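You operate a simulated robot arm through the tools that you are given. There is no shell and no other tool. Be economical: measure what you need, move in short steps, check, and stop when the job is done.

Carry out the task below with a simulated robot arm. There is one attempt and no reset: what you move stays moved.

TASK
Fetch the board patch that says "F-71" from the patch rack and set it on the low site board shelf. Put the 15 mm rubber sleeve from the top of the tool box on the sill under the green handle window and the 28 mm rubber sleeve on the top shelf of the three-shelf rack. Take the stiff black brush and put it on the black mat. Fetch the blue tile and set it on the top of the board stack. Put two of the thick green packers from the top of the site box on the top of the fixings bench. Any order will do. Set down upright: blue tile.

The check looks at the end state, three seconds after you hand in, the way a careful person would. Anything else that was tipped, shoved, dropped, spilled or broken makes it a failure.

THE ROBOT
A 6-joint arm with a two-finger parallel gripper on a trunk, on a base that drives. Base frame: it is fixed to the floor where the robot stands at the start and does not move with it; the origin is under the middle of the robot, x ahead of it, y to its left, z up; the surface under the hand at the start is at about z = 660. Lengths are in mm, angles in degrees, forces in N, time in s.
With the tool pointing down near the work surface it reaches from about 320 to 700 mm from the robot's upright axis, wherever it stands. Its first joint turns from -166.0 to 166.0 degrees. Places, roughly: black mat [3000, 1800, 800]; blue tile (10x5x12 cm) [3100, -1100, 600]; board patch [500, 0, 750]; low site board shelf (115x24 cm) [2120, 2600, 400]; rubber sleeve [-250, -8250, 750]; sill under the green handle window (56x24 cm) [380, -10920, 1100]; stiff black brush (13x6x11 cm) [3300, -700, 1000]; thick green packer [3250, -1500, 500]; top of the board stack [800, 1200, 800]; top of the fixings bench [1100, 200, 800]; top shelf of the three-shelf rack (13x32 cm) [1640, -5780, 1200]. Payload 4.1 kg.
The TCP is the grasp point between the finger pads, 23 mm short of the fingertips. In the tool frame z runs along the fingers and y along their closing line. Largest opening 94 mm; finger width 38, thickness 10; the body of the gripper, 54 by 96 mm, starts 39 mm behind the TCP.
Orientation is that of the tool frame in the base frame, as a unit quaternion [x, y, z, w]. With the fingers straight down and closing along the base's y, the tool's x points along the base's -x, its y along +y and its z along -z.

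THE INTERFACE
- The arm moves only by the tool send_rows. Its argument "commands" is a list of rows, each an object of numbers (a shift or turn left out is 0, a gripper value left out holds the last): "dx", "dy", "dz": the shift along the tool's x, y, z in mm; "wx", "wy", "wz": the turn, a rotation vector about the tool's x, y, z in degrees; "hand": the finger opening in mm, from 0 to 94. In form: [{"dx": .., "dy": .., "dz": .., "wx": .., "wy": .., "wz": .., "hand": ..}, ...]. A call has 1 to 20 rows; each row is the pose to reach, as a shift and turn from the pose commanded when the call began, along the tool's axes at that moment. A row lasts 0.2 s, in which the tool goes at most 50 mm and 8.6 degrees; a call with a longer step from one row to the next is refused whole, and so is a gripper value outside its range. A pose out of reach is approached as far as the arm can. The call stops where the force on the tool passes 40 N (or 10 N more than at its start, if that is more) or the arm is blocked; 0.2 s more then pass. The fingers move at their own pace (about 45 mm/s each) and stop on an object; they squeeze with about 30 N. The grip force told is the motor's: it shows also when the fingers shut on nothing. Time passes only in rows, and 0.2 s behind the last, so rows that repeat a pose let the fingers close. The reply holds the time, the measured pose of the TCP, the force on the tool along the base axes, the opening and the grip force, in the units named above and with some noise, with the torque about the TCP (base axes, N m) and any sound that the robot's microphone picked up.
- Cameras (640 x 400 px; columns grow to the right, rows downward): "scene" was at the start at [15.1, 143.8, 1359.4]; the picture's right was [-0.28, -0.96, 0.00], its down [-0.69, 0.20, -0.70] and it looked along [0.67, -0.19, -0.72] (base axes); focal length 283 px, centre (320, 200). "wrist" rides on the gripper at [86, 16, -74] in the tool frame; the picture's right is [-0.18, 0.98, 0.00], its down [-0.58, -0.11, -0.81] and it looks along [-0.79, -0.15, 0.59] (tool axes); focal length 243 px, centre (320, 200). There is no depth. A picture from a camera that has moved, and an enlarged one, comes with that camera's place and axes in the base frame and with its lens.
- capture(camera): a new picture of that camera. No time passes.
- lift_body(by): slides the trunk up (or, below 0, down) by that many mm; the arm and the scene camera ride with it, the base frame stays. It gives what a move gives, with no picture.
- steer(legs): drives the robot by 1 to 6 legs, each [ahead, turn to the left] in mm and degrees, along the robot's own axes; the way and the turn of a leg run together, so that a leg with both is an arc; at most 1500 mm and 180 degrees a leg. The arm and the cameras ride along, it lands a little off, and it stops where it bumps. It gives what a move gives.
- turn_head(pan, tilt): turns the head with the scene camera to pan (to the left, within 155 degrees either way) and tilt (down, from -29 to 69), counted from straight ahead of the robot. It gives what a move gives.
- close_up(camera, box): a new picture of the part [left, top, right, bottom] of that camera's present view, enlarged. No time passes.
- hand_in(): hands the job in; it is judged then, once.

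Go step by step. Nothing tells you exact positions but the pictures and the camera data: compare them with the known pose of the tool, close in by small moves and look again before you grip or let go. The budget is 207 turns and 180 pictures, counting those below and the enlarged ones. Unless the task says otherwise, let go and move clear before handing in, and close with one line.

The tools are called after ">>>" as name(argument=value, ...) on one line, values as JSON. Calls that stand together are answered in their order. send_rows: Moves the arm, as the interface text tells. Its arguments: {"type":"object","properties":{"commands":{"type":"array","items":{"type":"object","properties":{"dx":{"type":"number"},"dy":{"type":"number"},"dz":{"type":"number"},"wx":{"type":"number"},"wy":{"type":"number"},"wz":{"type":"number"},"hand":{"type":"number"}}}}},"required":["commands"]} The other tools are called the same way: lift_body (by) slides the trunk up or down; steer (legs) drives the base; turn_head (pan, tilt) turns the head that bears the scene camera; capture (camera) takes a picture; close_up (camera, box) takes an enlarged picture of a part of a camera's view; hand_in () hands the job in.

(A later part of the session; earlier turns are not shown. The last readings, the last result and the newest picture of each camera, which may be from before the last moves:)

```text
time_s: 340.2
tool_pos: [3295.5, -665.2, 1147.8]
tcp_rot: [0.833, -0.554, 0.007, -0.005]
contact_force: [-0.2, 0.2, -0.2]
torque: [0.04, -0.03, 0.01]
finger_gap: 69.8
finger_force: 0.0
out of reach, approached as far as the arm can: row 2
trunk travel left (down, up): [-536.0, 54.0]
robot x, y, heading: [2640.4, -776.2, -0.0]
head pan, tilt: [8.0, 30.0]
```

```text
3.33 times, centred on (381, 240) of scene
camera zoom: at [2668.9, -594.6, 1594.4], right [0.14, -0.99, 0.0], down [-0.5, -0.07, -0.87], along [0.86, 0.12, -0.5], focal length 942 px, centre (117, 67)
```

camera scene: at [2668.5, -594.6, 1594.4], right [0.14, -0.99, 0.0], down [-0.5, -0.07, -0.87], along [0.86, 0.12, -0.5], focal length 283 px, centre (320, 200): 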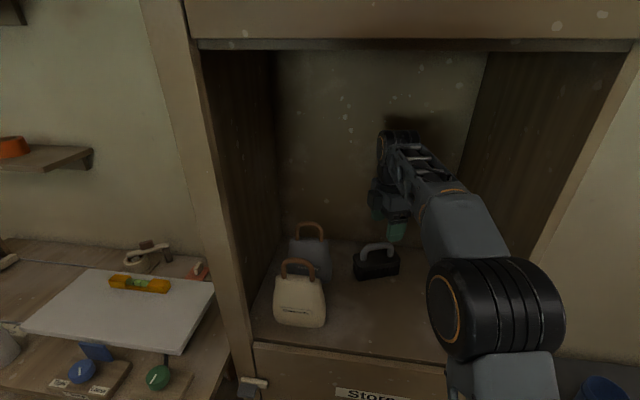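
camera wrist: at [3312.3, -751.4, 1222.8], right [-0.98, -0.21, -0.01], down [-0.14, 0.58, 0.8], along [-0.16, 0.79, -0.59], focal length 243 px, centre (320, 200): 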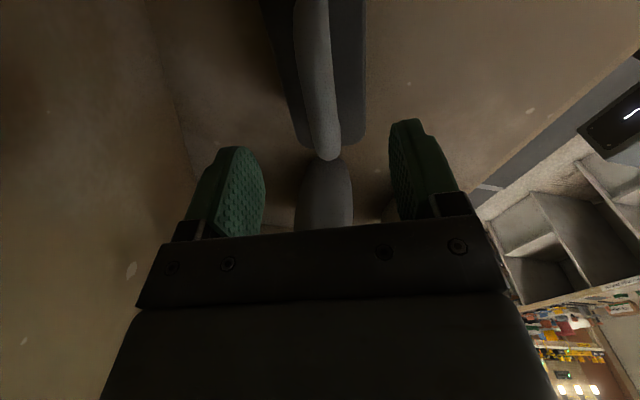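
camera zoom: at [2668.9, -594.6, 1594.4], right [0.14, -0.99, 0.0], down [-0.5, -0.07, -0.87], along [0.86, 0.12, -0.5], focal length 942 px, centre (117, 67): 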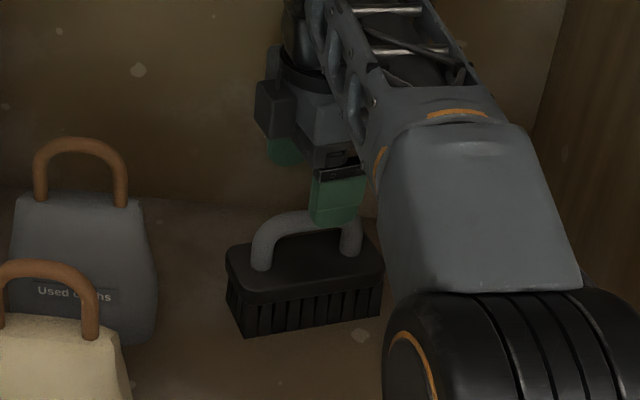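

The bar lies centred between the fingers. I descend onto it and check.

>>> send_rows(commands=[{"dz": 20}, {"dz": 35}, {"dz": 45}, {"dz": 52}])

>>> capture(camera="wrist")

>>> close_up(camera="scene", box=[285, 180, 477, 300])

```text
time_s: 341.2
tool_pos: [3297.6, -664.5, 1095.5]
tcp_rot: [0.832, -0.554, 0.007, -0.005]
contact_force: [-0.2, 1.1, 0.3]
torque: [-0.03, -0.02, 0.02]
finger_gap: 70.0
finger_force: 0.1
trunk travel left (down, up): [-536.0, 54.0]
robot x, y, heading: [2641.6, -769.3, -0.1]
head pan, tilt: [8.0, 30.0]
```

```text
78 pictures are left
camera wrist: at [3314.3, -750.7, 1170.0], right [-0.98, -0.21, -0.02], down [-0.14, 0.58, 0.8], along [-0.16, 0.79, -0.59], focal length 243 px, centre (320, 200)
```

wrist: 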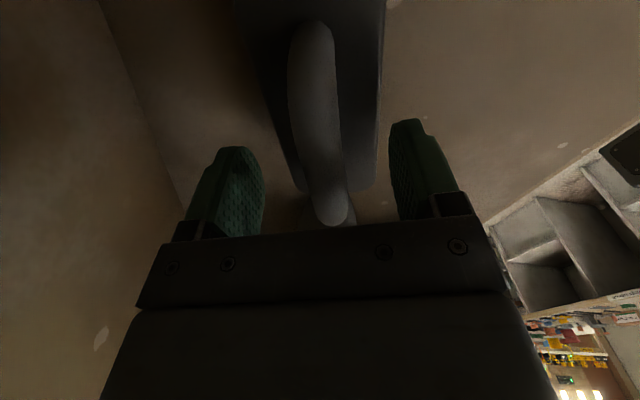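

```text
3.33 times, centred on (381, 240) of scene
camera zoom: at [2668.7, -594.6, 1594.4], right [0.14, -0.99, 0.0], down [-0.5, -0.07, -0.87], along [0.86, 0.12, -0.5], focal length 942 px, centre (117, 67)
```

zoom: 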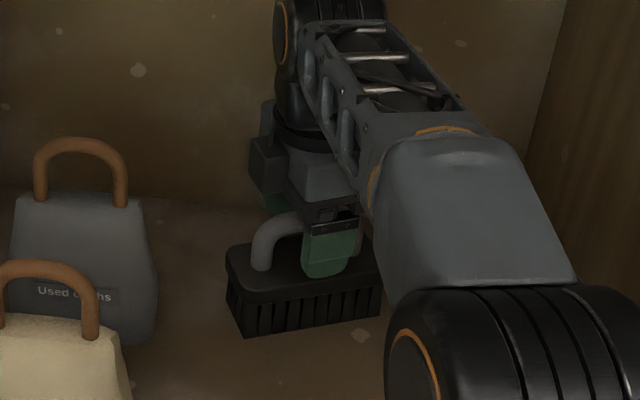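

The fingers straddle the bar. I close and check the grip.

>>> send_rows(commands=[{"hand": 0}, {"hand": 0}, {"hand": 0}, {"hand": 0}, {"hand": 0}, {"dz": -12}, {"dz": -30}, {"dz": -60}, {"dz": -90}, {"dz": -120}])

>>> capture(camera="wrist")

>>> capture(camera="scene")

```text
time_s: 343.4
tool_pos: [3282.7, -667.1, 1209.9]
tcp_rot: [0.832, -0.554, 0.006, -0.004]
contact_force: [0.1, 0.4, -1.0]
torque: [0.05, -0.03, 0.01]
finger_gap: 16.7
finger_force: 29.9
out of reach, approached as far as the arm can: row 10
trunk travel left (down, up): [-536.0, 54.0]
robot x, y, heading: [2636.8, -772.2, 0.1]
head pan, tilt: [8.0, 30.0]
```

```text
76 pictures are left
camera wrist: at [3298.7, -752.9, 1285.1], right [-0.98, -0.21, -0.01], down [-0.14, 0.58, 0.8], along [-0.16, 0.79, -0.59], focal length 243 px, centre (320, 200)
```

wrist: 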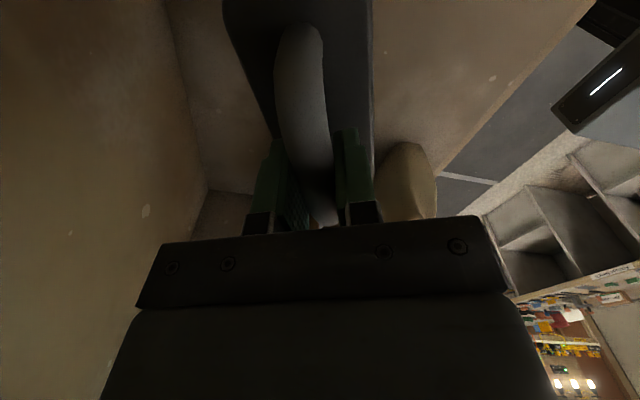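

```text
75 pictures are left
camera scene: at [2667.6, -594.8, 1594.4], right [0.14, -0.99, 0.0], down [-0.49, -0.07, -0.87], along [0.86, 0.12, -0.5], focal length 283 px, centre (320, 200)
```

scene: 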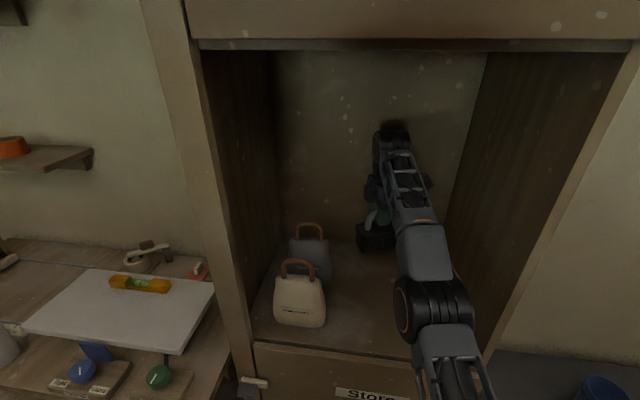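

The brush is held at 16.7 mm. I ease it right a little, back straight out of the niche, and then fold the arm.

>>> send_rows(commands=[{"dx": 9, "dy": 4}, {"dx": 18, "dy": 8}])

>>> steer(legs=[[-520, 0]])

>>> lift_body(by=-220)

>>> send_rows(commands=[{"dx": -14, "dy": 37}, {"dx": -28, "dy": 74}, {"dx": -42, "dy": 111}, {"dx": -56, "dy": 148}, {"dx": -70, "dy": 185}, {"dx": -70, "dy": 185}])

>>> capture(camera="scene")

```text
time_s: 344.0
tool_pos: [3283.7, -685.5, 1208.4]
tcp_rot: [0.832, -0.554, 0.006, -0.004]
contact_force: [0.7, -0.7, -1.3]
torque: [0.04, -0.01, -0.01]
finger_gap: 17.2
finger_force: 30.2
trunk travel left (down, up): [-536.0, 54.0]
robot x, y, heading: [2640.6, -774.6, -0.1]
head pan, tilt: [8.0, 30.0]
```

```text
time_s: 347.1
tool_pos: [2759.0, -683.7, 1209.1]
tcp_rot: [0.834, -0.552, 0.005, -0.003]
contact_force: [0.5, -0.1, -1.6]
torque: [0.01, 0.01, 0.0]
finger_gap: 16.9
finger_force: 29.9
trunk travel left (down, up): [-536.0, 54.0]
robot x, y, heading: [2118.9, -773.9, -0.0]
head pan, tilt: [8.0, 30.0]
```

```text
time_s: 349.4
tool_pos: [2759.8, -683.6, 989.7]
tcp_rot: [0.834, -0.552, 0.005, -0.004]
contact_force: [0.6, -0.5, -1.8]
torque: [0.02, 0.0, -0.02]
finger_gap: 16.9
finger_force: 30.5
trunk travel left (down, up): [-316.0, 274.0]
robot x, y, heading: [2119.5, -772.1, 0.1]
head pan, tilt: [8.0, 30.0]
```

```text
time_s: 350.8
tool_pos: [2562.3, -690.7, 985.6]
tcp_rot: [0.834, -0.552, 0.007, -0.004]
contact_force: [-1.3, -0.6, -0.9]
torque: [0.01, 0.02, -0.05]
finger_gap: 17.2
finger_force: 30.2
trunk travel left (down, up): [-316.0, 274.0]
robot x, y, heading: [2113.5, -773.4, 0.2]
head pan, tilt: [8.0, 30.0]
```

```text
74 pictures are left
camera scene: at [2144.3, -594.6, 1374.4], right [0.14, -0.99, 0.0], down [-0.49, -0.07, -0.87], along [0.86, 0.12, -0.5], focal length 283 px, centre (320, 200)
```

scene: 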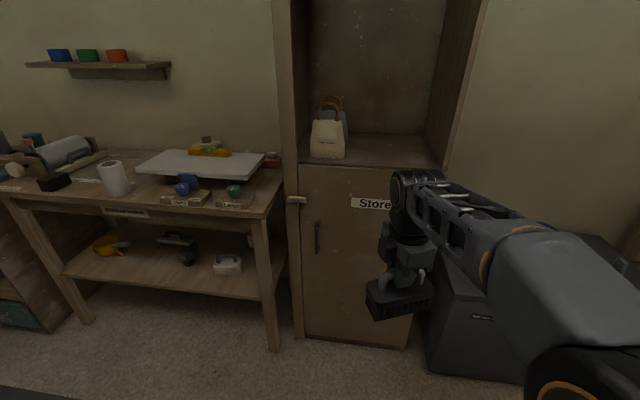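

Brush is out safely. I drive north to the black mat bench.

>>> steer(legs=[[0, 90], [1280, 0], [1280, 0], [0, -90], [150, 0]])

>>> turn_head(pan=5, tilt=40)

>>> capture(camera="scene")

```text
time_s: 372.0
tool_pos: [2711.4, 1906.3, 986.0]
tcp_rot: [0.838, -0.546, 0.006, -0.004]
contact_force: [-1.3, -0.3, -1.8]
torque: [-0.01, 0.02, -0.01]
finger_gap: 17.3
finger_force: 29.9
trunk travel left (down, up): [-316.0, 274.0]
robot x, y, heading: [2263.0, 1815.1, 0.9]
head pan, tilt: [8.0, 30.0]
```

```text
time_s: 372.7
tool_pos: [2711.5, 1906.1, 986.6]
tcp_rot: [0.838, -0.546, 0.005, -0.004]
contact_force: [0.2, 0.3, -2.1]
torque: [0.01, 0.01, 0.0]
finger_gap: 17.1
finger_force: 29.8
trunk travel left (down, up): [-316.0, 274.0]
robot x, y, heading: [2270.0, 1816.8, 1.3]
head pan, tilt: [5.0, 40.0]
```

```text
73 pictures are left
camera scene: at [2286.8, 1991.0, 1359.1], right [0.1, -0.99, 0.0], down [-0.64, -0.07, -0.77], along [0.76, 0.08, -0.64], focal length 283 px, centre (320, 200)
```

scene: 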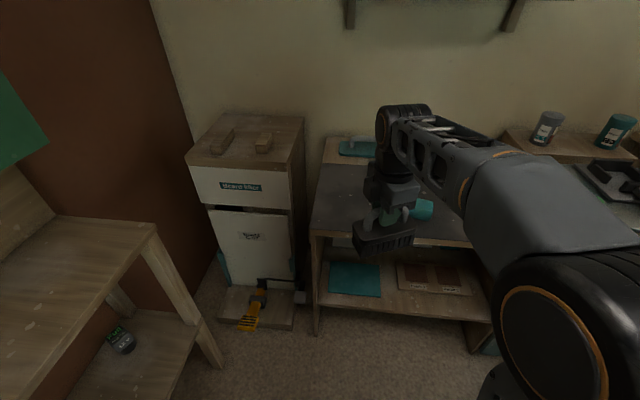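

The mat spans roughly x 2810–3140, y 1600–2070, with a teal roll at (2935, 1757). I bring the brush over (2950, 1920) and lower part way.

>>> steer(legs=[[60, 0]])

>>> send_rows(commands=[{"dx": 15, "dy": -42}, {"dx": 30, "dy": -84}, {"dx": 45, "dy": -126}, {"dx": 59, "dy": -169}, {"dx": 59, "dy": -169, "dz": 30}, {"dx": 59, "dy": -169, "dz": 60}, {"dx": 59, "dy": -169, "dz": 60}])

>>> capture(camera="scene")

>>> capture(camera="wrist")

```text
time_s: 373.7
tool_pos: [2771.7, 1907.5, 986.8]
tcp_rot: [0.838, -0.546, 0.006, -0.004]
contact_force: [1.0, 0.1, -1.4]
torque: [0.05, -0.02, 0.0]
finger_gap: 17.4
finger_force: 29.8
trunk travel left (down, up): [-316.0, 274.0]
robot x, y, heading: [2327.9, 1816.6, 1.2]
head pan, tilt: [5.0, 40.0]
```

```text
time_s: 375.3
tool_pos: [2947.9, 1921.9, 926.3]
tcp_rot: [0.838, -0.546, 0.005, -0.004]
contact_force: [-0.4, 0.6, -1.4]
torque: [0.03, 0.02, 0.01]
finger_gap: 17.1
finger_force: 29.5
trunk travel left (down, up): [-316.0, 274.0]
robot x, y, heading: [2327.1, 1819.3, 1.3]
head pan, tilt: [5.0, 40.0]
```

```text
72 pictures are left
camera scene: at [2346.9, 1992.0, 1359.0], right [0.1, -0.99, 0.0], down [-0.64, -0.07, -0.77], along [0.76, 0.08, -0.64], focal length 283 px, centre (320, 200)
```

scene: 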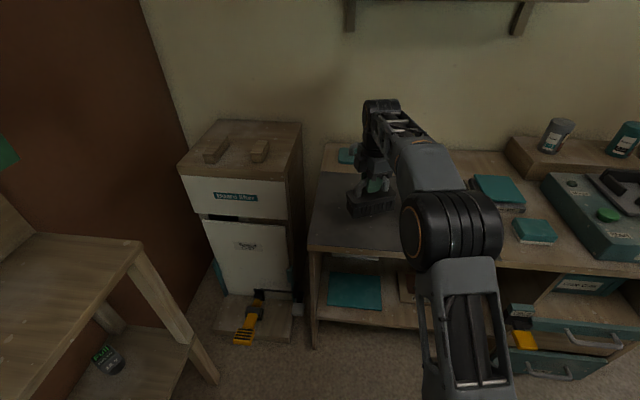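

```text
71 pictures are left
camera wrist: at [2966.7, 1835.5, 1002.4], right [-0.97, -0.23, -0.01], down [-0.15, 0.58, 0.8], along [-0.18, 0.78, -0.59], focal length 243 px, centre (320, 200)
```

wrist: 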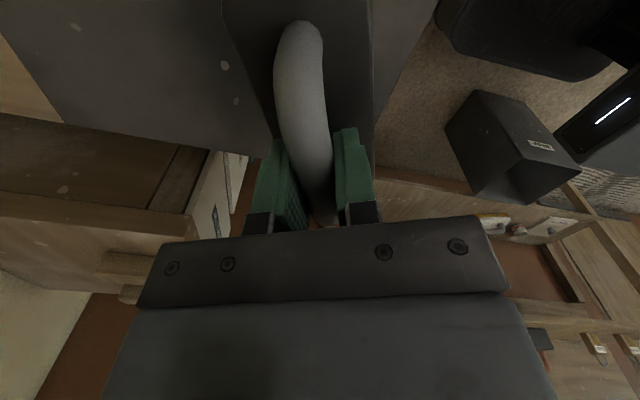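

Over the mat with margin. I lower in small steps to contact.

>>> send_rows(commands=[{"dz": 5}, {"dz": 9}, {"dz": 13}, {"dz": 16}, {"dz": 19}, {"dz": 22}, {"dz": 25}])

>>> close_up(camera="scene", box=[310, 140, 430, 240])

```text
time_s: 376.9
tool_pos: [2949.8, 1920.2, 903.1]
tcp_rot: [0.838, -0.546, 0.006, -0.004]
contact_force: [0.8, 0.2, -2.3]
torque: [0.0, -0.01, -0.02]
finger_gap: 17.2
finger_force: 29.8
trunk travel left (down, up): [-316.0, 274.0]
robot x, y, heading: [2326.6, 1820.3, 0.8]
head pan, tilt: [5.0, 40.0]
```

```text
4.00 times, centred on (370, 190) of scene
camera zoom: at [2346.8, 1992.0, 1359.0], right [0.1, -0.99, 0.0], down [-0.64, -0.07, -0.77], along [0.76, 0.08, -0.64], focal length 1130 px, centre (120, 240)
```

zoom: 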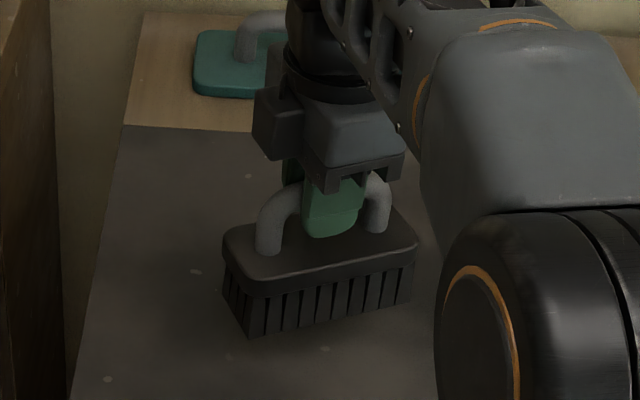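

>>> send_rows(commands=[{"dz": 3}, {"dz": 6}, {"dz": 9}, {"dz": 12}, {"dz": 15}, {"dz": 18}, {"dz": 21}])

>>> close_up(camera="scene", box=[310, 140, 430, 240])

```text
time_s: 378.5
tool_pos: [2951.1, 1922.0, 882.6]
tcp_rot: [0.837, -0.547, 0.006, -0.004]
contact_force: [-0.1, 0.0, -1.5]
torque: [-0.01, 0.02, 0.04]
finger_gap: 16.9
finger_force: 30.2
trunk travel left (down, up): [-316.0, 274.0]
robot x, y, heading: [2327.5, 1819.4, 0.9]
head pan, tilt: [5.0, 40.0]
```

```text
4.00 times, centred on (370, 190) of scene
camera zoom: at [2346.8, 1992.0, 1359.0], right [0.1, -0.99, 0.0], down [-0.64, -0.07, -0.77], along [0.76, 0.08, -0.64], focal length 1130 px, centre (120, 240)
```

zoom: 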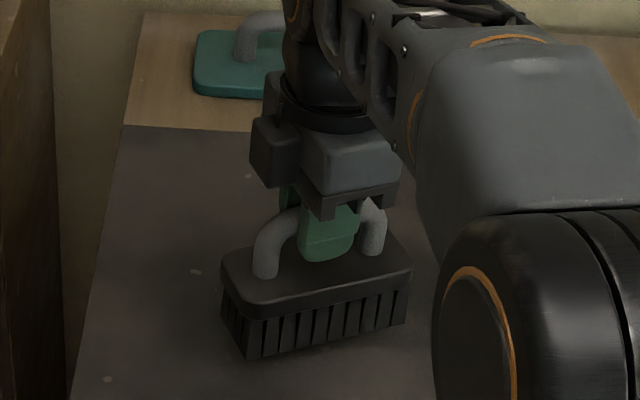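

Not yet touching; I continue.

>>> send_rows(commands=[{"dz": 4}, {"dz": 8}, {"dz": 12}, {"dz": 16}, {"dz": 20}, {"dz": 24}, {"dz": 28}, {"dz": 32}])

>>> close_up(camera="scene", box=[310, 140, 430, 240])

```text
time_s: 380.3
tool_pos: [2950.7, 1920.1, 855.5]
tcp_rot: [0.837, -0.546, 0.008, -0.007]
contact_force: [5.1, 0.3, 26.1]
torque: [-0.02, -0.02, 0.03]
finger_gap: 17.6
finger_force: 30.6
trunk travel left (down, up): [-316.0, 274.0]
robot x, y, heading: [2328.0, 1818.3, 0.9]
head pan, tilt: [5.0, 40.0]
```

```text
4.00 times, centred on (370, 190) of scene
camera zoom: at [2345.0, 1991.7, 1359.6], right [0.1, -0.99, 0.0], down [-0.64, -0.07, -0.77], along [0.76, 0.08, -0.64], focal length 1130 px, centre (120, 240)
```

zoom: 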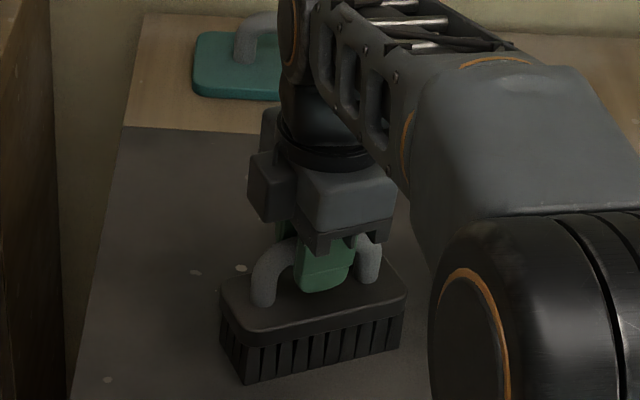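

The brush stands on the mat. I relieve, open, and rise.

>>> send_rows(commands=[{"dz": -3}, {"dz": -3, "hand": 30}, {"dz": -3, "hand": 60}, {"dz": -3, "hand": 70}, {"dz": -30}, {"dz": -75}, {"dz": -120}, {"dz": -160}])

>>> capture(camera="scene")

```text
time_s: 382.1
tool_pos: [2948.4, 1920.3, 1008.0]
tcp_rot: [0.838, -0.546, 0.006, -0.004]
contact_force: [0.0, 0.2, 0.2]
torque: [0.01, -0.01, 0.01]
finger_gap: 69.6
finger_force: 0.1
trunk travel left (down, up): [-316.0, 274.0]
robot x, y, heading: [2325.8, 1816.5, 1.0]
head pan, tilt: [5.0, 40.0]
```

```text
67 pictures are left
camera scene: at [2346.8, 1992.0, 1359.0], right [0.1, -0.99, 0.0], down [-0.64, -0.07, -0.77], along [0.76, 0.08, -0.64], focal length 283 px, centre (320, 200)
```

scene: 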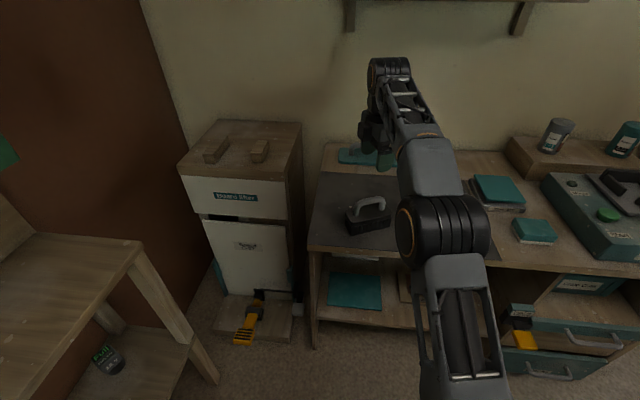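

The brush sits on the mat. I fold the arm back to neutral and drive south toward the sleeves.

>>> send_rows(commands=[{"dx": -6, "dy": 13, "wz": 8.2}, {"dx": -12, "dy": 26, "wz": 16.4}, {"dx": -18, "dy": 39, "wz": 24.6}, {"dx": -24, "dy": 52, "wz": 32.8}, {"dx": -30, "dy": 65, "wz": 41}, {"dx": -36, "dy": 78, "wz": 49.2}, {"dx": -42, "dy": 91, "wz": 57.4}, {"dx": -48, "dy": 104, "wz": 65.6}, {"dx": -54, "dy": 117, "wz": 73.8}, {"dx": -60, "dy": 130, "wz": 82}, {"dx": -66, "dy": 143, "wz": 90.2}, {"dx": -72, "dy": 156, "wz": 98.4}, {"dx": -78, "dy": 169, "wz": 106.6}, {"dx": -84, "dy": 183, "wz": 114.8}])

>>> steer(legs=[[-210, 0], [0, -91], [1500, 0], [1500, 0], [600, 0]])

>>> turn_head(pan=0, tilt=15)

>>> capture(camera="scene")

```text
time_s: 385.1
tool_pos: [2748.1, 1923.9, 1006.1]
tcp_rot: [0.01, 1.0, 0.0, 0.008]
contact_force: [-0.6, 0.0, 0.4]
torque: [0.01, 0.01, 0.03]
finger_gap: 70.0
finger_force: 0.1
trunk travel left (down, up): [-316.0, 274.0]
robot x, y, heading: [2328.0, 1818.4, 1.2]
head pan, tilt: [5.0, 40.0]
```

```text
time_s: 407.9
tool_pos: [2059.0, -2278.9, 1008.0]
tcp_rot: [0.74, 0.673, -0.005, 0.005]
contact_force: [-0.2, 0.7, -0.1]
torque: [-0.02, 0.01, -0.02]
finger_gap: 70.1
finger_force: 0.1
trunk travel left (down, up): [-316.0, 274.0]
robot x, y, heading: [1985.9, -1850.4, -93.3]
head pan, tilt: [5.0, 40.0]
```

```text
time_s: 408.8
tool_pos: [2059.8, -2279.0, 1007.6]
tcp_rot: [0.739, 0.673, -0.005, 0.005]
contact_force: [-0.9, -0.1, 0.0]
torque: [0.01, 0.0, -0.01]
finger_gap: 69.9
finger_force: 0.1
trunk travel left (down, up): [-316.0, 274.0]
robot x, y, heading: [1987.8, -1852.5, -93.4]
head pan, tilt: [0.0, 15.0]
```

```text
66 pictures are left
camera scene: at [2147.8, -1894.2, 1398.5], right [-1.0, 0.06, 0.0], down [0.02, 0.26, -0.97], along [-0.06, -0.96, -0.26], focal length 283 px, centre (320, 200)
```

scene: 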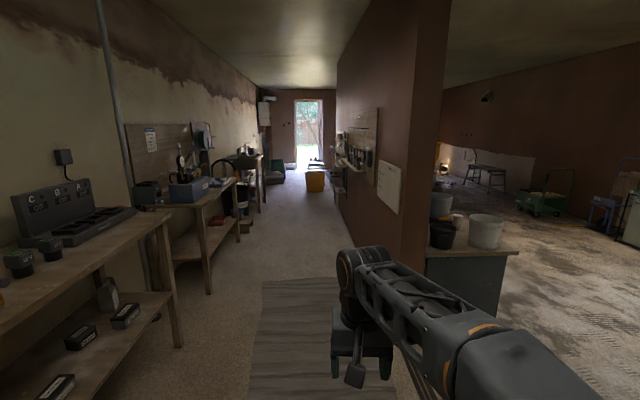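

A dividing wall runs ahead on the right (x≈1600), the corridor continues on its left. I go on south with the heading trimmed and look for the three-shelf rack.

>>> steer(legs=[[0, 6], [1500, 0], [1300, 0]])

>>> turn_head(pan=-25, tilt=15)

>>> capture(camera="scene")

```text
time_s: 422.9
tool_pos: [2192.4, -5054.4, 1006.8]
tcp_rot: [0.709, 0.705, -0.005, 0.005]
contact_force: [-0.2, 0.1, 0.1]
torque: [0.0, -0.01, -0.01]
finger_gap: 69.9
finger_force: 0.1
trunk travel left (down, up): [-316.0, 274.0]
robot x, y, heading: [2078.0, -4633.1, -88.5]
head pan, tilt: [0.0, 15.0]
```

```text
time_s: 423.8
tool_pos: [2192.6, -5055.1, 1007.7]
tcp_rot: [0.708, 0.706, -0.005, 0.005]
contact_force: [-0.2, -0.2, 0.5]
torque: [0.01, -0.03, -0.01]
finger_gap: 70.4
finger_force: 0.1
trunk travel left (down, up): [-316.0, 274.0]
robot x, y, heading: [2079.1, -4635.9, -88.4]
head pan, tilt: [-25.0, 15.0]
```

```text
65 pictures are left
camera scene: at [2205.6, -4656.0, 1398.6], right [-0.92, 0.4, 0.0], down [0.1, 0.24, -0.97], along [-0.38, -0.89, -0.26], focal length 283 px, centre (320, 200)
```

scene: 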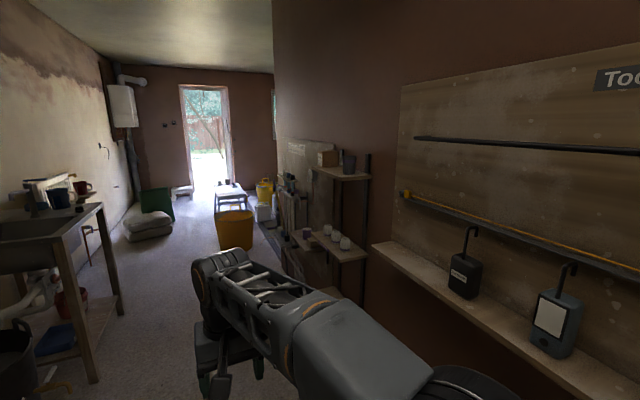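

The three-shelf rack hangs on the wall ahead at right. I continue to y≈-6800 and look for the wall's end and the tool box.

>>> steer(legs=[[1500, 0], [600, 0]])

>>> turn_head(pan=-50, tilt=15)

>>> capture(camera="scene")

```text
time_s: 434.4
tool_pos: [2269.1, -7196.3, 1007.0]
tcp_rot: [0.703, 0.712, -0.005, 0.005]
contact_force: [-1.0, 0.0, -0.5]
torque: [0.0, 0.03, 0.03]
finger_gap: 69.7
finger_force: 0.1
trunk travel left (down, up): [-316.0, 274.0]
robot x, y, heading: [2151.1, -6779.4, -87.7]
head pan, tilt: [-25.0, 15.0]
```

```text
time_s: 435.3
tool_pos: [2268.6, -7196.1, 1006.7]
tcp_rot: [0.703, 0.711, -0.004, 0.005]
contact_force: [-0.2, -0.8, -0.2]
torque: [-0.01, 0.0, 0.0]
finger_gap: 69.8
finger_force: 0.1
trunk travel left (down, up): [-316.0, 274.0]
robot x, y, heading: [2151.5, -6780.8, -87.1]
head pan, tilt: [-50.0, 15.0]
```

```text
64 pictures are left
camera scene: at [2242.1, -6773.6, 1398.6], right [-0.68, 0.73, 0.0], down [0.19, 0.18, -0.97], along [-0.71, -0.66, -0.26], focal length 283 px, centre (320, 200)
```

scene: 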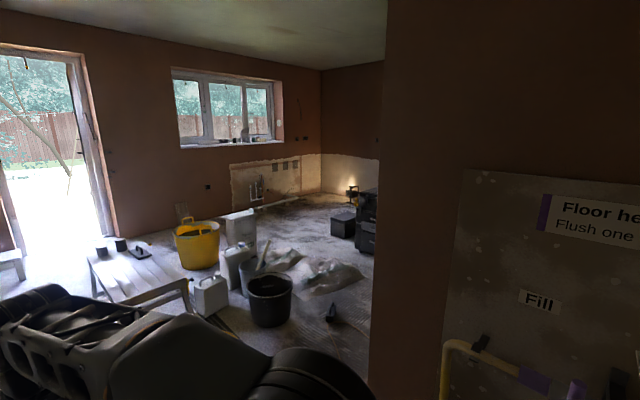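

The room opens to the right past the wall's end (y≈-7180); the black tool box is near (-300, -8350). I check the floor right ahead before driving.

>>> turn_head(pan=-15, tilt=40)

>>> capture(camera="scene")

```text
time_s: 436.3
tool_pos: [2269.0, -7196.1, 1006.9]
tcp_rot: [0.702, 0.712, -0.005, 0.004]
contact_force: [-0.6, 0.0, -0.4]
torque: [0.02, -0.04, -0.03]
finger_gap: 70.0
finger_force: 0.1
trunk travel left (down, up): [-316.0, 274.0]
robot x, y, heading: [2148.9, -6779.4, -87.3]
head pan, tilt: [-15.0, 40.0]
```

```text
63 pictures are left
camera scene: at [2292.6, -6793.3, 1359.1], right [-0.98, 0.21, 0.0], down [0.14, 0.63, -0.77], along [-0.16, -0.75, -0.64], focal length 283 px, centre (320, 200)
```

scene: 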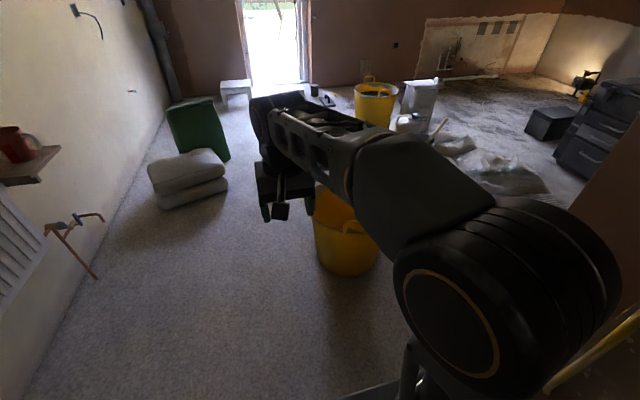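

A yellow bucket stands at about (1920, -7830), so I must pass between it and the wall end. I advance 300 mm and measure the gap.

>>> steer(legs=[[300, 0], [0, -40]])

>>> turn_head(pan=-5, tilt=50)

>>> capture(camera="scene")

>>> turn_head(pan=-60, tilt=45)

>>> capture(camera="scene")

```text
time_s: 440.2
tool_pos: [1983.8, -7476.7, 1007.1]
tcp_rot: [0.904, 0.427, -0.006, 0.003]
contact_force: [-0.3, -0.4, -0.3]
torque: [0.01, 0.0, 0.03]
finger_gap: 70.0
finger_force: 0.1
trunk travel left (down, up): [-316.0, 274.0]
robot x, y, heading: [2160.5, -7080.5, -127.4]
head pan, tilt: [-15.0, 40.0]
```

```text
time_s: 440.9
tool_pos: [1984.8, -7476.4, 1006.7]
tcp_rot: [0.904, 0.427, -0.006, 0.004]
contact_force: [0.8, 0.5, 1.1]
torque: [0.0, 0.02, -0.01]
finger_gap: 70.3
finger_force: 0.0
trunk travel left (down, up): [-316.0, 274.0]
robot x, y, heading: [2163.6, -7084.6, -127.3]
head pan, tilt: [-5.0, 50.0]
```

```text
62 pictures are left
camera scene: at [2277.1, -7190.9, 1344.9], right [-0.74, 0.68, 0.0], down [0.52, 0.56, -0.64], along [-0.44, -0.47, -0.77], focal length 283 px, centre (320, 200)
```

scene: 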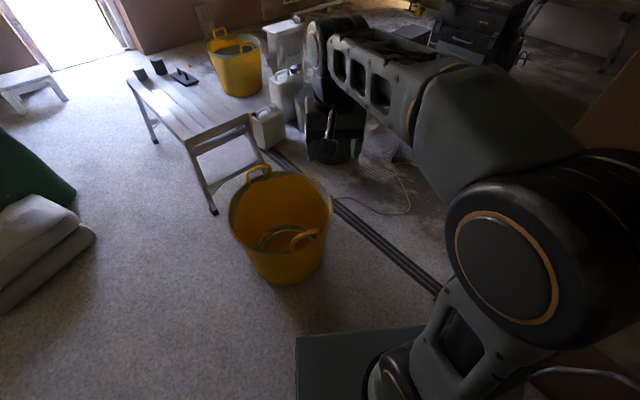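

```text
time_s: 442.1
tool_pos: [1984.3, -7476.3, 1006.8]
tcp_rot: [0.904, 0.426, -0.006, 0.003]
contact_force: [-0.2, -0.6, -0.2]
torque: [0.0, 0.0, -0.01]
finger_gap: 69.8
finger_force: 0.2
trunk travel left (down, up): [-316.0, 274.0]
robot x, y, heading: [2164.3, -7080.4, -127.2]
head pan, tilt: [-60.0, 45.0]
```

```text
61 pictures are left
camera scene: at [2248.6, -7123.5, 1351.8], right [0.13, 0.99, 0.0], down [0.7, -0.09, -0.71], along [-0.7, 0.09, -0.71], focal length 283 px, centre (320, 200)
```

scene: 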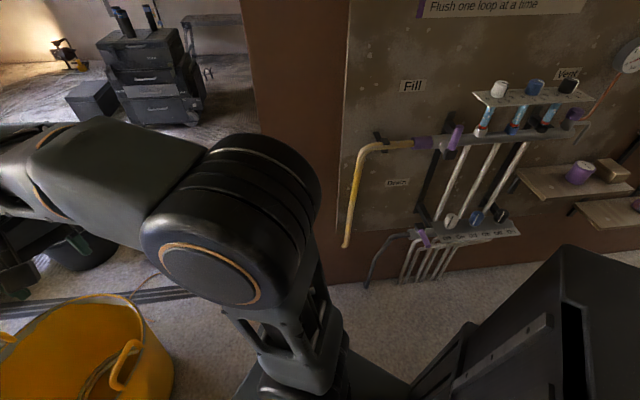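

The gap between wall corner (1540, -7195) and bucket (1938, -7811, r≈200) is about 530 mm; the base is ~412 wide. I swing the arm to the left side so nothing protrudes on the right, then pass straight through.

>>> send_rows(commands=[{"dx": 24, "dy": 37, "wz": -6}, {"dx": 48, "dy": 74, "wz": -12}, {"dx": 72, "dy": 110, "wz": -18}, {"dx": 97, "dy": 147, "wz": -24}, {"dx": 121, "dy": 184, "wz": -30}, {"dx": 145, "dy": 220, "wz": -35}])

>>> steer(legs=[[0, -17.5], [250, 0]])

>>> turn_head(pan=-20, tilt=55)

>>> capture(camera="scene")

```text
time_s: 443.6
tool_pos: [2244.6, -7508.4, 1003.5]
tcp_rot: [0.734, 0.68, -0.007, 0.001]
contact_force: [-0.1, -0.5, 0.2]
torque: [-0.02, -0.02, 0.01]
finger_gap: 69.7
finger_force: 0.1
trunk travel left (down, up): [-316.0, 274.0]
robot x, y, heading: [2160.7, -7082.3, -127.3]
head pan, tilt: [-60.0, 45.0]
```

```text
time_s: 446.4
tool_pos: [1910.7, -7658.5, 1002.7]
tcp_rot: [0.827, 0.562, -0.008, 0.0]
contact_force: [0.0, 0.4, 0.6]
torque: [-0.01, -0.02, -0.02]
finger_gap: 70.1
finger_force: 0.1
trunk travel left (down, up): [-316.0, 274.0]
robot x, y, heading: [1956.2, -7226.8, -144.7]
head pan, tilt: [-60.0, 45.0]
```

```text
time_s: 447.4
tool_pos: [1910.3, -7657.8, 1003.6]
tcp_rot: [0.827, 0.563, -0.006, 0.0]
contact_force: [-0.4, -0.3, -0.5]
torque: [-0.01, -0.02, -0.01]
finger_gap: 70.1
finger_force: 0.0
trunk travel left (down, up): [-316.0, 274.0]
robot x, y, heading: [1957.0, -7227.6, -144.6]
head pan, tilt: [-20.0, 55.0]
```

```text
60 pictures are left
camera scene: at [2031.3, -7345.2, 1338.4], right [-0.27, 0.96, 0.0], down [0.79, 0.22, -0.57], along [-0.55, -0.15, -0.82], focal length 283 px, centre (320, 200)
```

scene: 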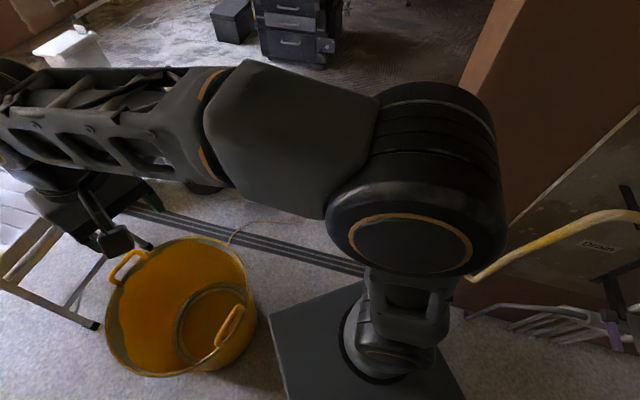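

Margins are about 40 mm on the bucket side and 60 mm at the wall. I nudge the heading right by 1° and drive through.

>>> steer(legs=[[0, -1.2], [800, 0], [0, -34.5], [600, 0]])

>>> turn_head(pan=25, tilt=25)

>>> capture(camera="scene")

```text
time_s: 450.5
tool_pos: [1571.0, -7862.6, 1005.8]
tcp_rot: [0.846, 0.534, -0.007, 0.002]
contact_force: [-0.2, 0.3, -0.7]
torque: [-0.03, -0.02, -0.03]
finger_gap: 69.9
finger_force: 0.1
trunk travel left (down, up): [-316.0, 274.0]
robot x, y, heading: [1649.4, -7442.4, -159.1]
head pan, tilt: [-20.0, 55.0]
stopped in leg 2: the robot was blocked; the commanded pose is now the measured one
```

```text
time_s: 451.6
tool_pos: [1571.1, -7861.3, 1005.2]
tcp_rot: [0.846, 0.534, -0.008, 0.001]
contact_force: [-0.3, 0.1, -0.1]
torque: [-0.01, -0.04, -0.01]
finger_gap: 70.0
finger_force: 0.3
trunk travel left (down, up): [-316.0, 274.0]
robot x, y, heading: [1653.7, -7440.3, -158.7]
head pan, tilt: [25.0, 25.0]
```

```text
59 pictures are left
camera scene: at [1700.2, -7640.5, 1382.3], right [-0.72, 0.69, 0.0], down [0.29, 0.3, -0.91], along [-0.63, -0.65, -0.42], focal length 283 px, centre (320, 200)
```

scene: 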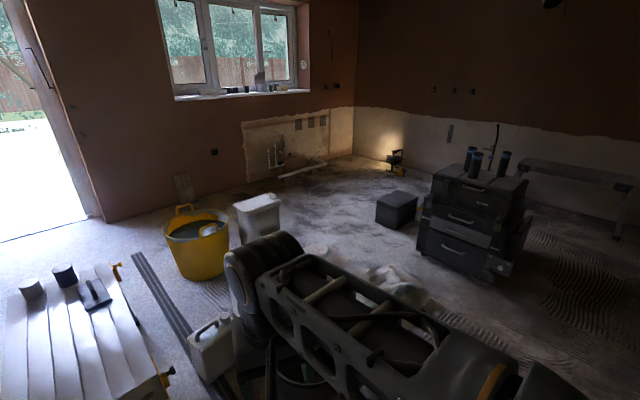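

The robot was stopped near the wall end. I look down at the right front and left to see what it touches.

>>> turn_head(pan=-75, tilt=50)

>>> capture(camera="scene")

>>> turn_head(pan=60, tilt=60)

>>> capture(camera="scene")

```text
time_s: 453.3
tool_pos: [1569.8, -7861.5, 1005.3]
tcp_rot: [0.846, 0.533, -0.007, 0.001]
contact_force: [0.4, -0.7, 0.5]
torque: [-0.02, 0.02, -0.03]
finger_gap: 69.9
finger_force: 0.2
trunk travel left (down, up): [-316.0, 274.0]
robot x, y, heading: [1650.3, -7443.8, -158.9]
head pan, tilt: [-75.0, 50.0]
```

```text
58 pictures are left
camera scene: at [1718.9, -7511.9, 1344.9], right [0.81, 0.59, 0.0], down [0.45, -0.62, -0.64], along [-0.38, 0.52, -0.77], focal length 283 px, centre (320, 200)
```

scene: 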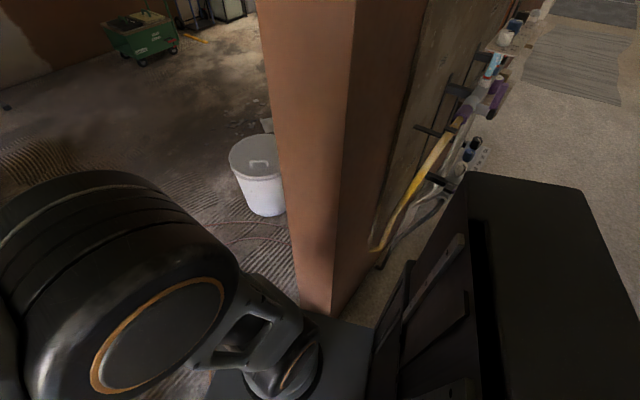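

```text
time_s: 455.5
tool_pos: [1569.9, -7860.6, 1005.3]
tcp_rot: [0.846, 0.534, -0.007, 0.002]
contact_force: [0.0, 0.7, 0.1]
torque: [0.04, 0.03, -0.01]
finger_gap: 69.7
finger_force: 0.0
trunk travel left (down, up): [-316.0, 274.0]
robot x, y, heading: [1653.1, -7442.6, -158.9]
head pan, tilt: [60.0, 60.0]
```

```text
57 pictures are left
camera scene: at [1753.8, -7640.0, 1332.3], right [-0.99, 0.16, 0.0], down [0.14, 0.86, -0.5], along [-0.08, -0.49, -0.87], focal length 283 px, centre (320, 200)
```

scene: 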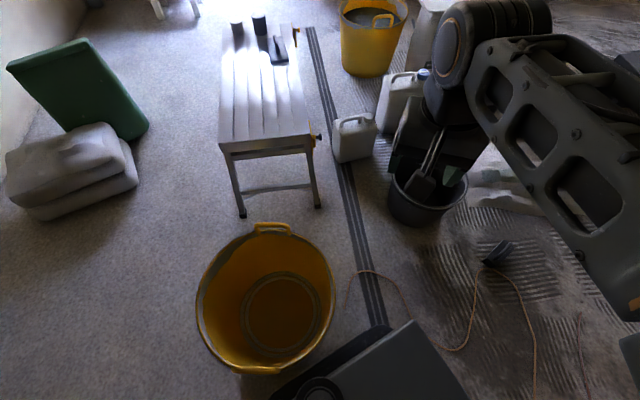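

The base's right side (it reaches ~266 mm right of centre, 207 left) grazes the wall corner; I need to pass about 30 mm further left. I back off, aligning to the gap's heading.

>>> steer(legs=[[-150, 6], [-100, 5.5], [-350, 0]])

>>> turn_head(pan=-20, tilt=55)

>>> capture(camera="scene")

```text
time_s: 459.5
tool_pos: [2181.0, -7566.0, 1005.6]
tcp_rot: [0.786, 0.619, -0.007, 0.002]
contact_force: [0.4, -0.1, -0.5]
torque: [-0.06, 0.02, 0.0]
finger_gap: 70.1
finger_force: 0.1
trunk travel left (down, up): [-316.0, 274.0]
robot x, y, heading: [2174.7, -7137.6, -147.0]
head pan, tilt: [60.0, 60.0]
```

```text
time_s: 461.0
tool_pos: [2180.7, -7566.7, 1004.1]
tcp_rot: [0.785, 0.619, -0.007, 0.002]
contact_force: [0.2, 0.3, 0.4]
torque: [0.02, -0.03, 0.0]
finger_gap: 70.2
finger_force: 0.1
trunk travel left (down, up): [-316.0, 274.0]
robot x, y, heading: [2174.1, -7136.2, -147.0]
head pan, tilt: [-20.0, 55.0]
```

```text
56 pictures are left
camera scene: at [2240.5, -7261.4, 1338.3], right [-0.22, 0.97, 0.0], down [0.8, 0.18, -0.57], along [-0.56, -0.13, -0.82], focal length 283 px, centre (320, 200)
```

scene: 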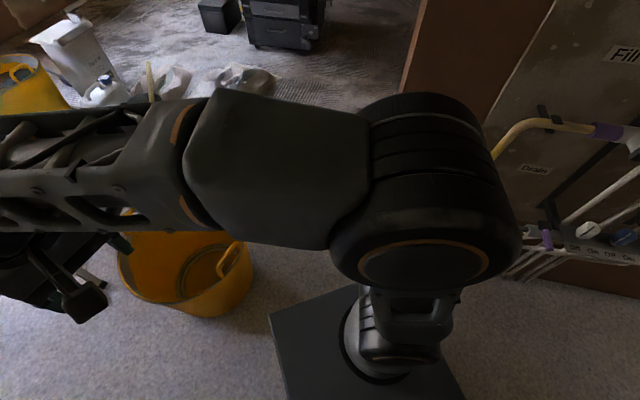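

Reworking the geometry (base top z≈430, half-width ≈207, wall corner ≈(1550, -7257)), I'm now on the centre line of the gap with ~30 mm each side. I drive through in two legs.

>>> steer(legs=[[300, 0]])

>>> turn_head(pan=55, tilt=62)

>>> capture(camera="scene")

```text
time_s: 463.1
tool_pos: [1935.0, -7726.7, 1005.4]
tcp_rot: [0.784, 0.621, -0.007, 0.003]
contact_force: [0.4, -0.7, -1.3]
torque: [0.03, 0.0, 0.03]
finger_gap: 70.1
finger_force: 0.1
trunk travel left (down, up): [-316.0, 274.0]
robot x, y, heading: [1926.0, -7299.7, -147.2]
head pan, tilt: [-20.0, 55.0]
```

```text
time_s: 464.5
tool_pos: [1936.2, -7727.4, 1005.7]
tcp_rot: [0.785, 0.62, -0.007, 0.001]
contact_force: [0.1, 0.5, -0.2]
torque: [0.02, -0.01, 0.01]
finger_gap: 70.0
finger_force: 0.1
trunk travel left (down, up): [-316.0, 274.0]
robot x, y, heading: [1926.4, -7296.4, -146.9]
head pan, tilt: [55.0, 62.0]
```

```text
55 pictures are left
camera scene: at [2062.2, -7469.4, 1330.0], right [-1.0, 0.03, 0.0], down [0.03, 0.88, -0.47], along [-0.02, -0.47, -0.88], focal length 283 px, centre (320, 200)
```

scene: 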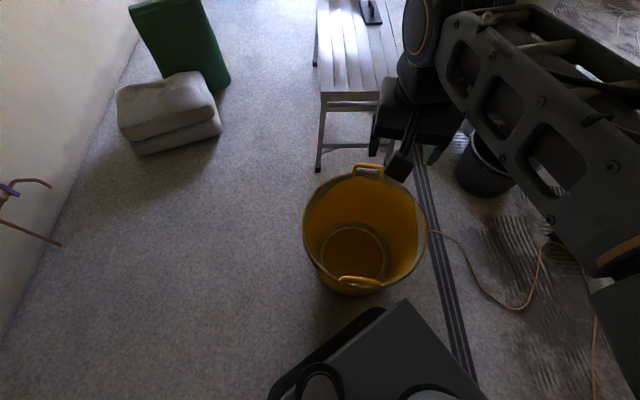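

On closer measurement the gap leaves only about 10 mm a side, too risky. The west room is also open further north (y≈-2900), so I back out and take that way round.

>>> steer(legs=[[-320, 0], [0, -123], [1500, 0], [1500, 0], [1200, 0]])

>>> turn_head(pan=95, tilt=25)

>>> capture(camera="scene")

```text
time_s: 491.3
tool_pos: [1672.3, -2791.4, 1005.4]
tcp_rot: [0.934, -0.358, -0.006, -0.004]
contact_force: [-0.3, -0.2, 0.1]
torque: [0.0, 0.03, 0.0]
finger_gap: 69.6
finger_force: 0.2
trunk travel left (down, up): [-316.0, 274.0]
robot x, y, heading: [2052.9, -2990.5, 94.8]
head pan, tilt: [55.0, 62.0]
```

```text
time_s: 492.3
tool_pos: [1672.3, -2790.8, 1005.8]
tcp_rot: [0.934, -0.358, -0.006, -0.005]
contact_force: [-0.8, 0.1, 0.3]
torque: [0.02, 0.04, 0.01]
finger_gap: 70.0
finger_force: 0.0
trunk travel left (down, up): [-316.0, 274.0]
robot x, y, heading: [2053.0, -2986.5, 94.6]
head pan, tilt: [95.0, 25.0]
```

```text
54 pictures are left
camera scene: at [1799.5, -3075.1, 1382.3], right [-0.17, 0.99, 0.0], down [0.42, 0.07, -0.91], along [-0.89, -0.15, -0.42], focal length 283 px, centre (320, 200)
```

scene: 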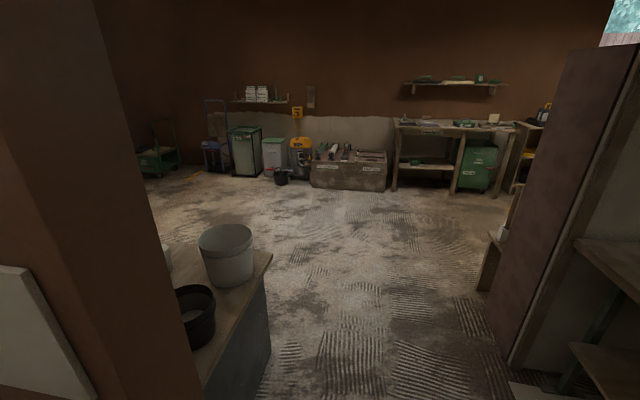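

There is a clear opening about 1 m wide (y -3350 to -2300). I drive through it west at y≈-2760, then south.

>>> steer(legs=[[230, 0], [0, 85.5], [1200, 0], [1150, 0], [0, 88]])

>>> turn_head(pan=0, tilt=15)

>>> capture(camera="scene")

```text
time_s: 512.6
tool_pos: [43.7, -2981.5, 1004.1]
tcp_rot: [0.399, 0.917, -0.005, 0.005]
contact_force: [-0.2, 0.8, -1.1]
torque: [0.02, -0.01, 0.01]
finger_gap: 69.8
finger_force: 0.0
trunk travel left (down, up): [-316.0, 274.0]
robot x, y, heading: [-317.6, -2754.1, -90.5]
head pan, tilt: [95.0, 25.0]
```

```text
time_s: 514.4
tool_pos: [44.8, -2980.9, 1005.4]
tcp_rot: [0.399, 0.917, -0.005, 0.005]
contact_force: [-0.2, 0.8, 0.2]
torque: [-0.02, 0.05, 0.01]
finger_gap: 70.0
finger_force: 0.1
trunk travel left (down, up): [-316.0, 274.0]
robot x, y, heading: [-320.4, -2751.7, -90.6]
head pan, tilt: [0.0, 15.0]
```

```text
53 pictures are left
camera scene: at [-154.2, -2786.2, 1398.6], right [-1.0, 0.01, 0.0], down [0.0, 0.26, -0.97], along [-0.01, -0.97, -0.26], focal length 283 px, centre (320, 200)
```

scene: 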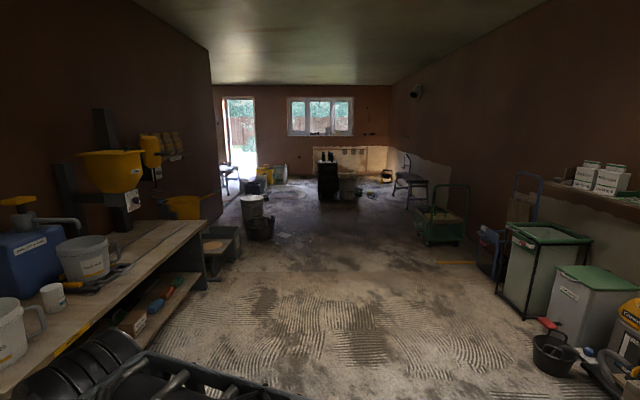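

The black tool box stands straight ahead at (-260, ~-8050). I drive toward it.

>>> steer(legs=[[1500, 0], [1500, 0], [1350, 0]])

>>> turn_head(pan=0, tilt=40)

>>> capture(camera="scene")

```text
time_s: 535.1
tool_pos: [-2.5, -7318.5, 1005.5]
tcp_rot: [0.405, 0.914, -0.004, 0.005]
contact_force: [0.0, 1.2, 1.0]
torque: [-0.01, 0.0, 0.03]
finger_gap: 70.3
finger_force: 0.2
trunk travel left (down, up): [-316.0, 274.0]
robot x, y, heading: [-360.7, -7080.3, -91.6]
head pan, tilt: [0.0, 15.0]
```

```text
time_s: 536.0
tool_pos: [-3.0, -7317.7, 1006.1]
tcp_rot: [0.406, 0.914, -0.005, 0.005]
contact_force: [-0.1, 0.1, 0.0]
torque: [0.01, -0.01, 0.01]
finger_gap: 70.2
finger_force: 0.1
trunk travel left (down, up): [-316.0, 274.0]
robot x, y, heading: [-361.3, -7083.9, -91.3]
head pan, tilt: [0.0, 40.0]
```

```text
52 pictures are left
camera scene: at [-197.8, -7112.5, 1359.1], right [-1.0, 0.02, 0.0], down [0.02, 0.64, -0.77], along [-0.02, -0.77, -0.64], focal length 283 px, centre (320, 200)
```

scene: 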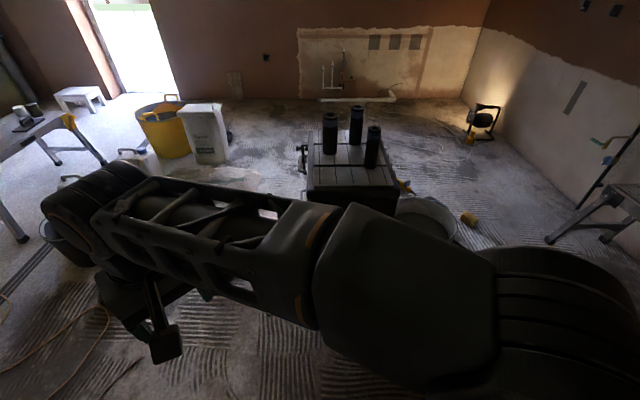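

Three dark sleeves stand on the tool box. I zoom to read their sizes.

>>> close_up(camera="scene", box=[296, 90, 424, 170])

```text
5.00 times, centred on (360, 130) of scene
camera zoom: at [-197.8, -7112.5, 1359.1], right [-1.0, 0.02, 0.0], down [0.02, 0.64, -0.77], along [-0.02, -0.77, -0.64], focal length 1413 px, centre (120, 550)
```

zoom: 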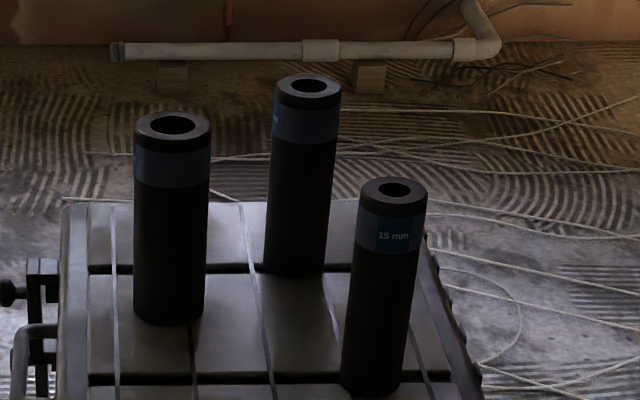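

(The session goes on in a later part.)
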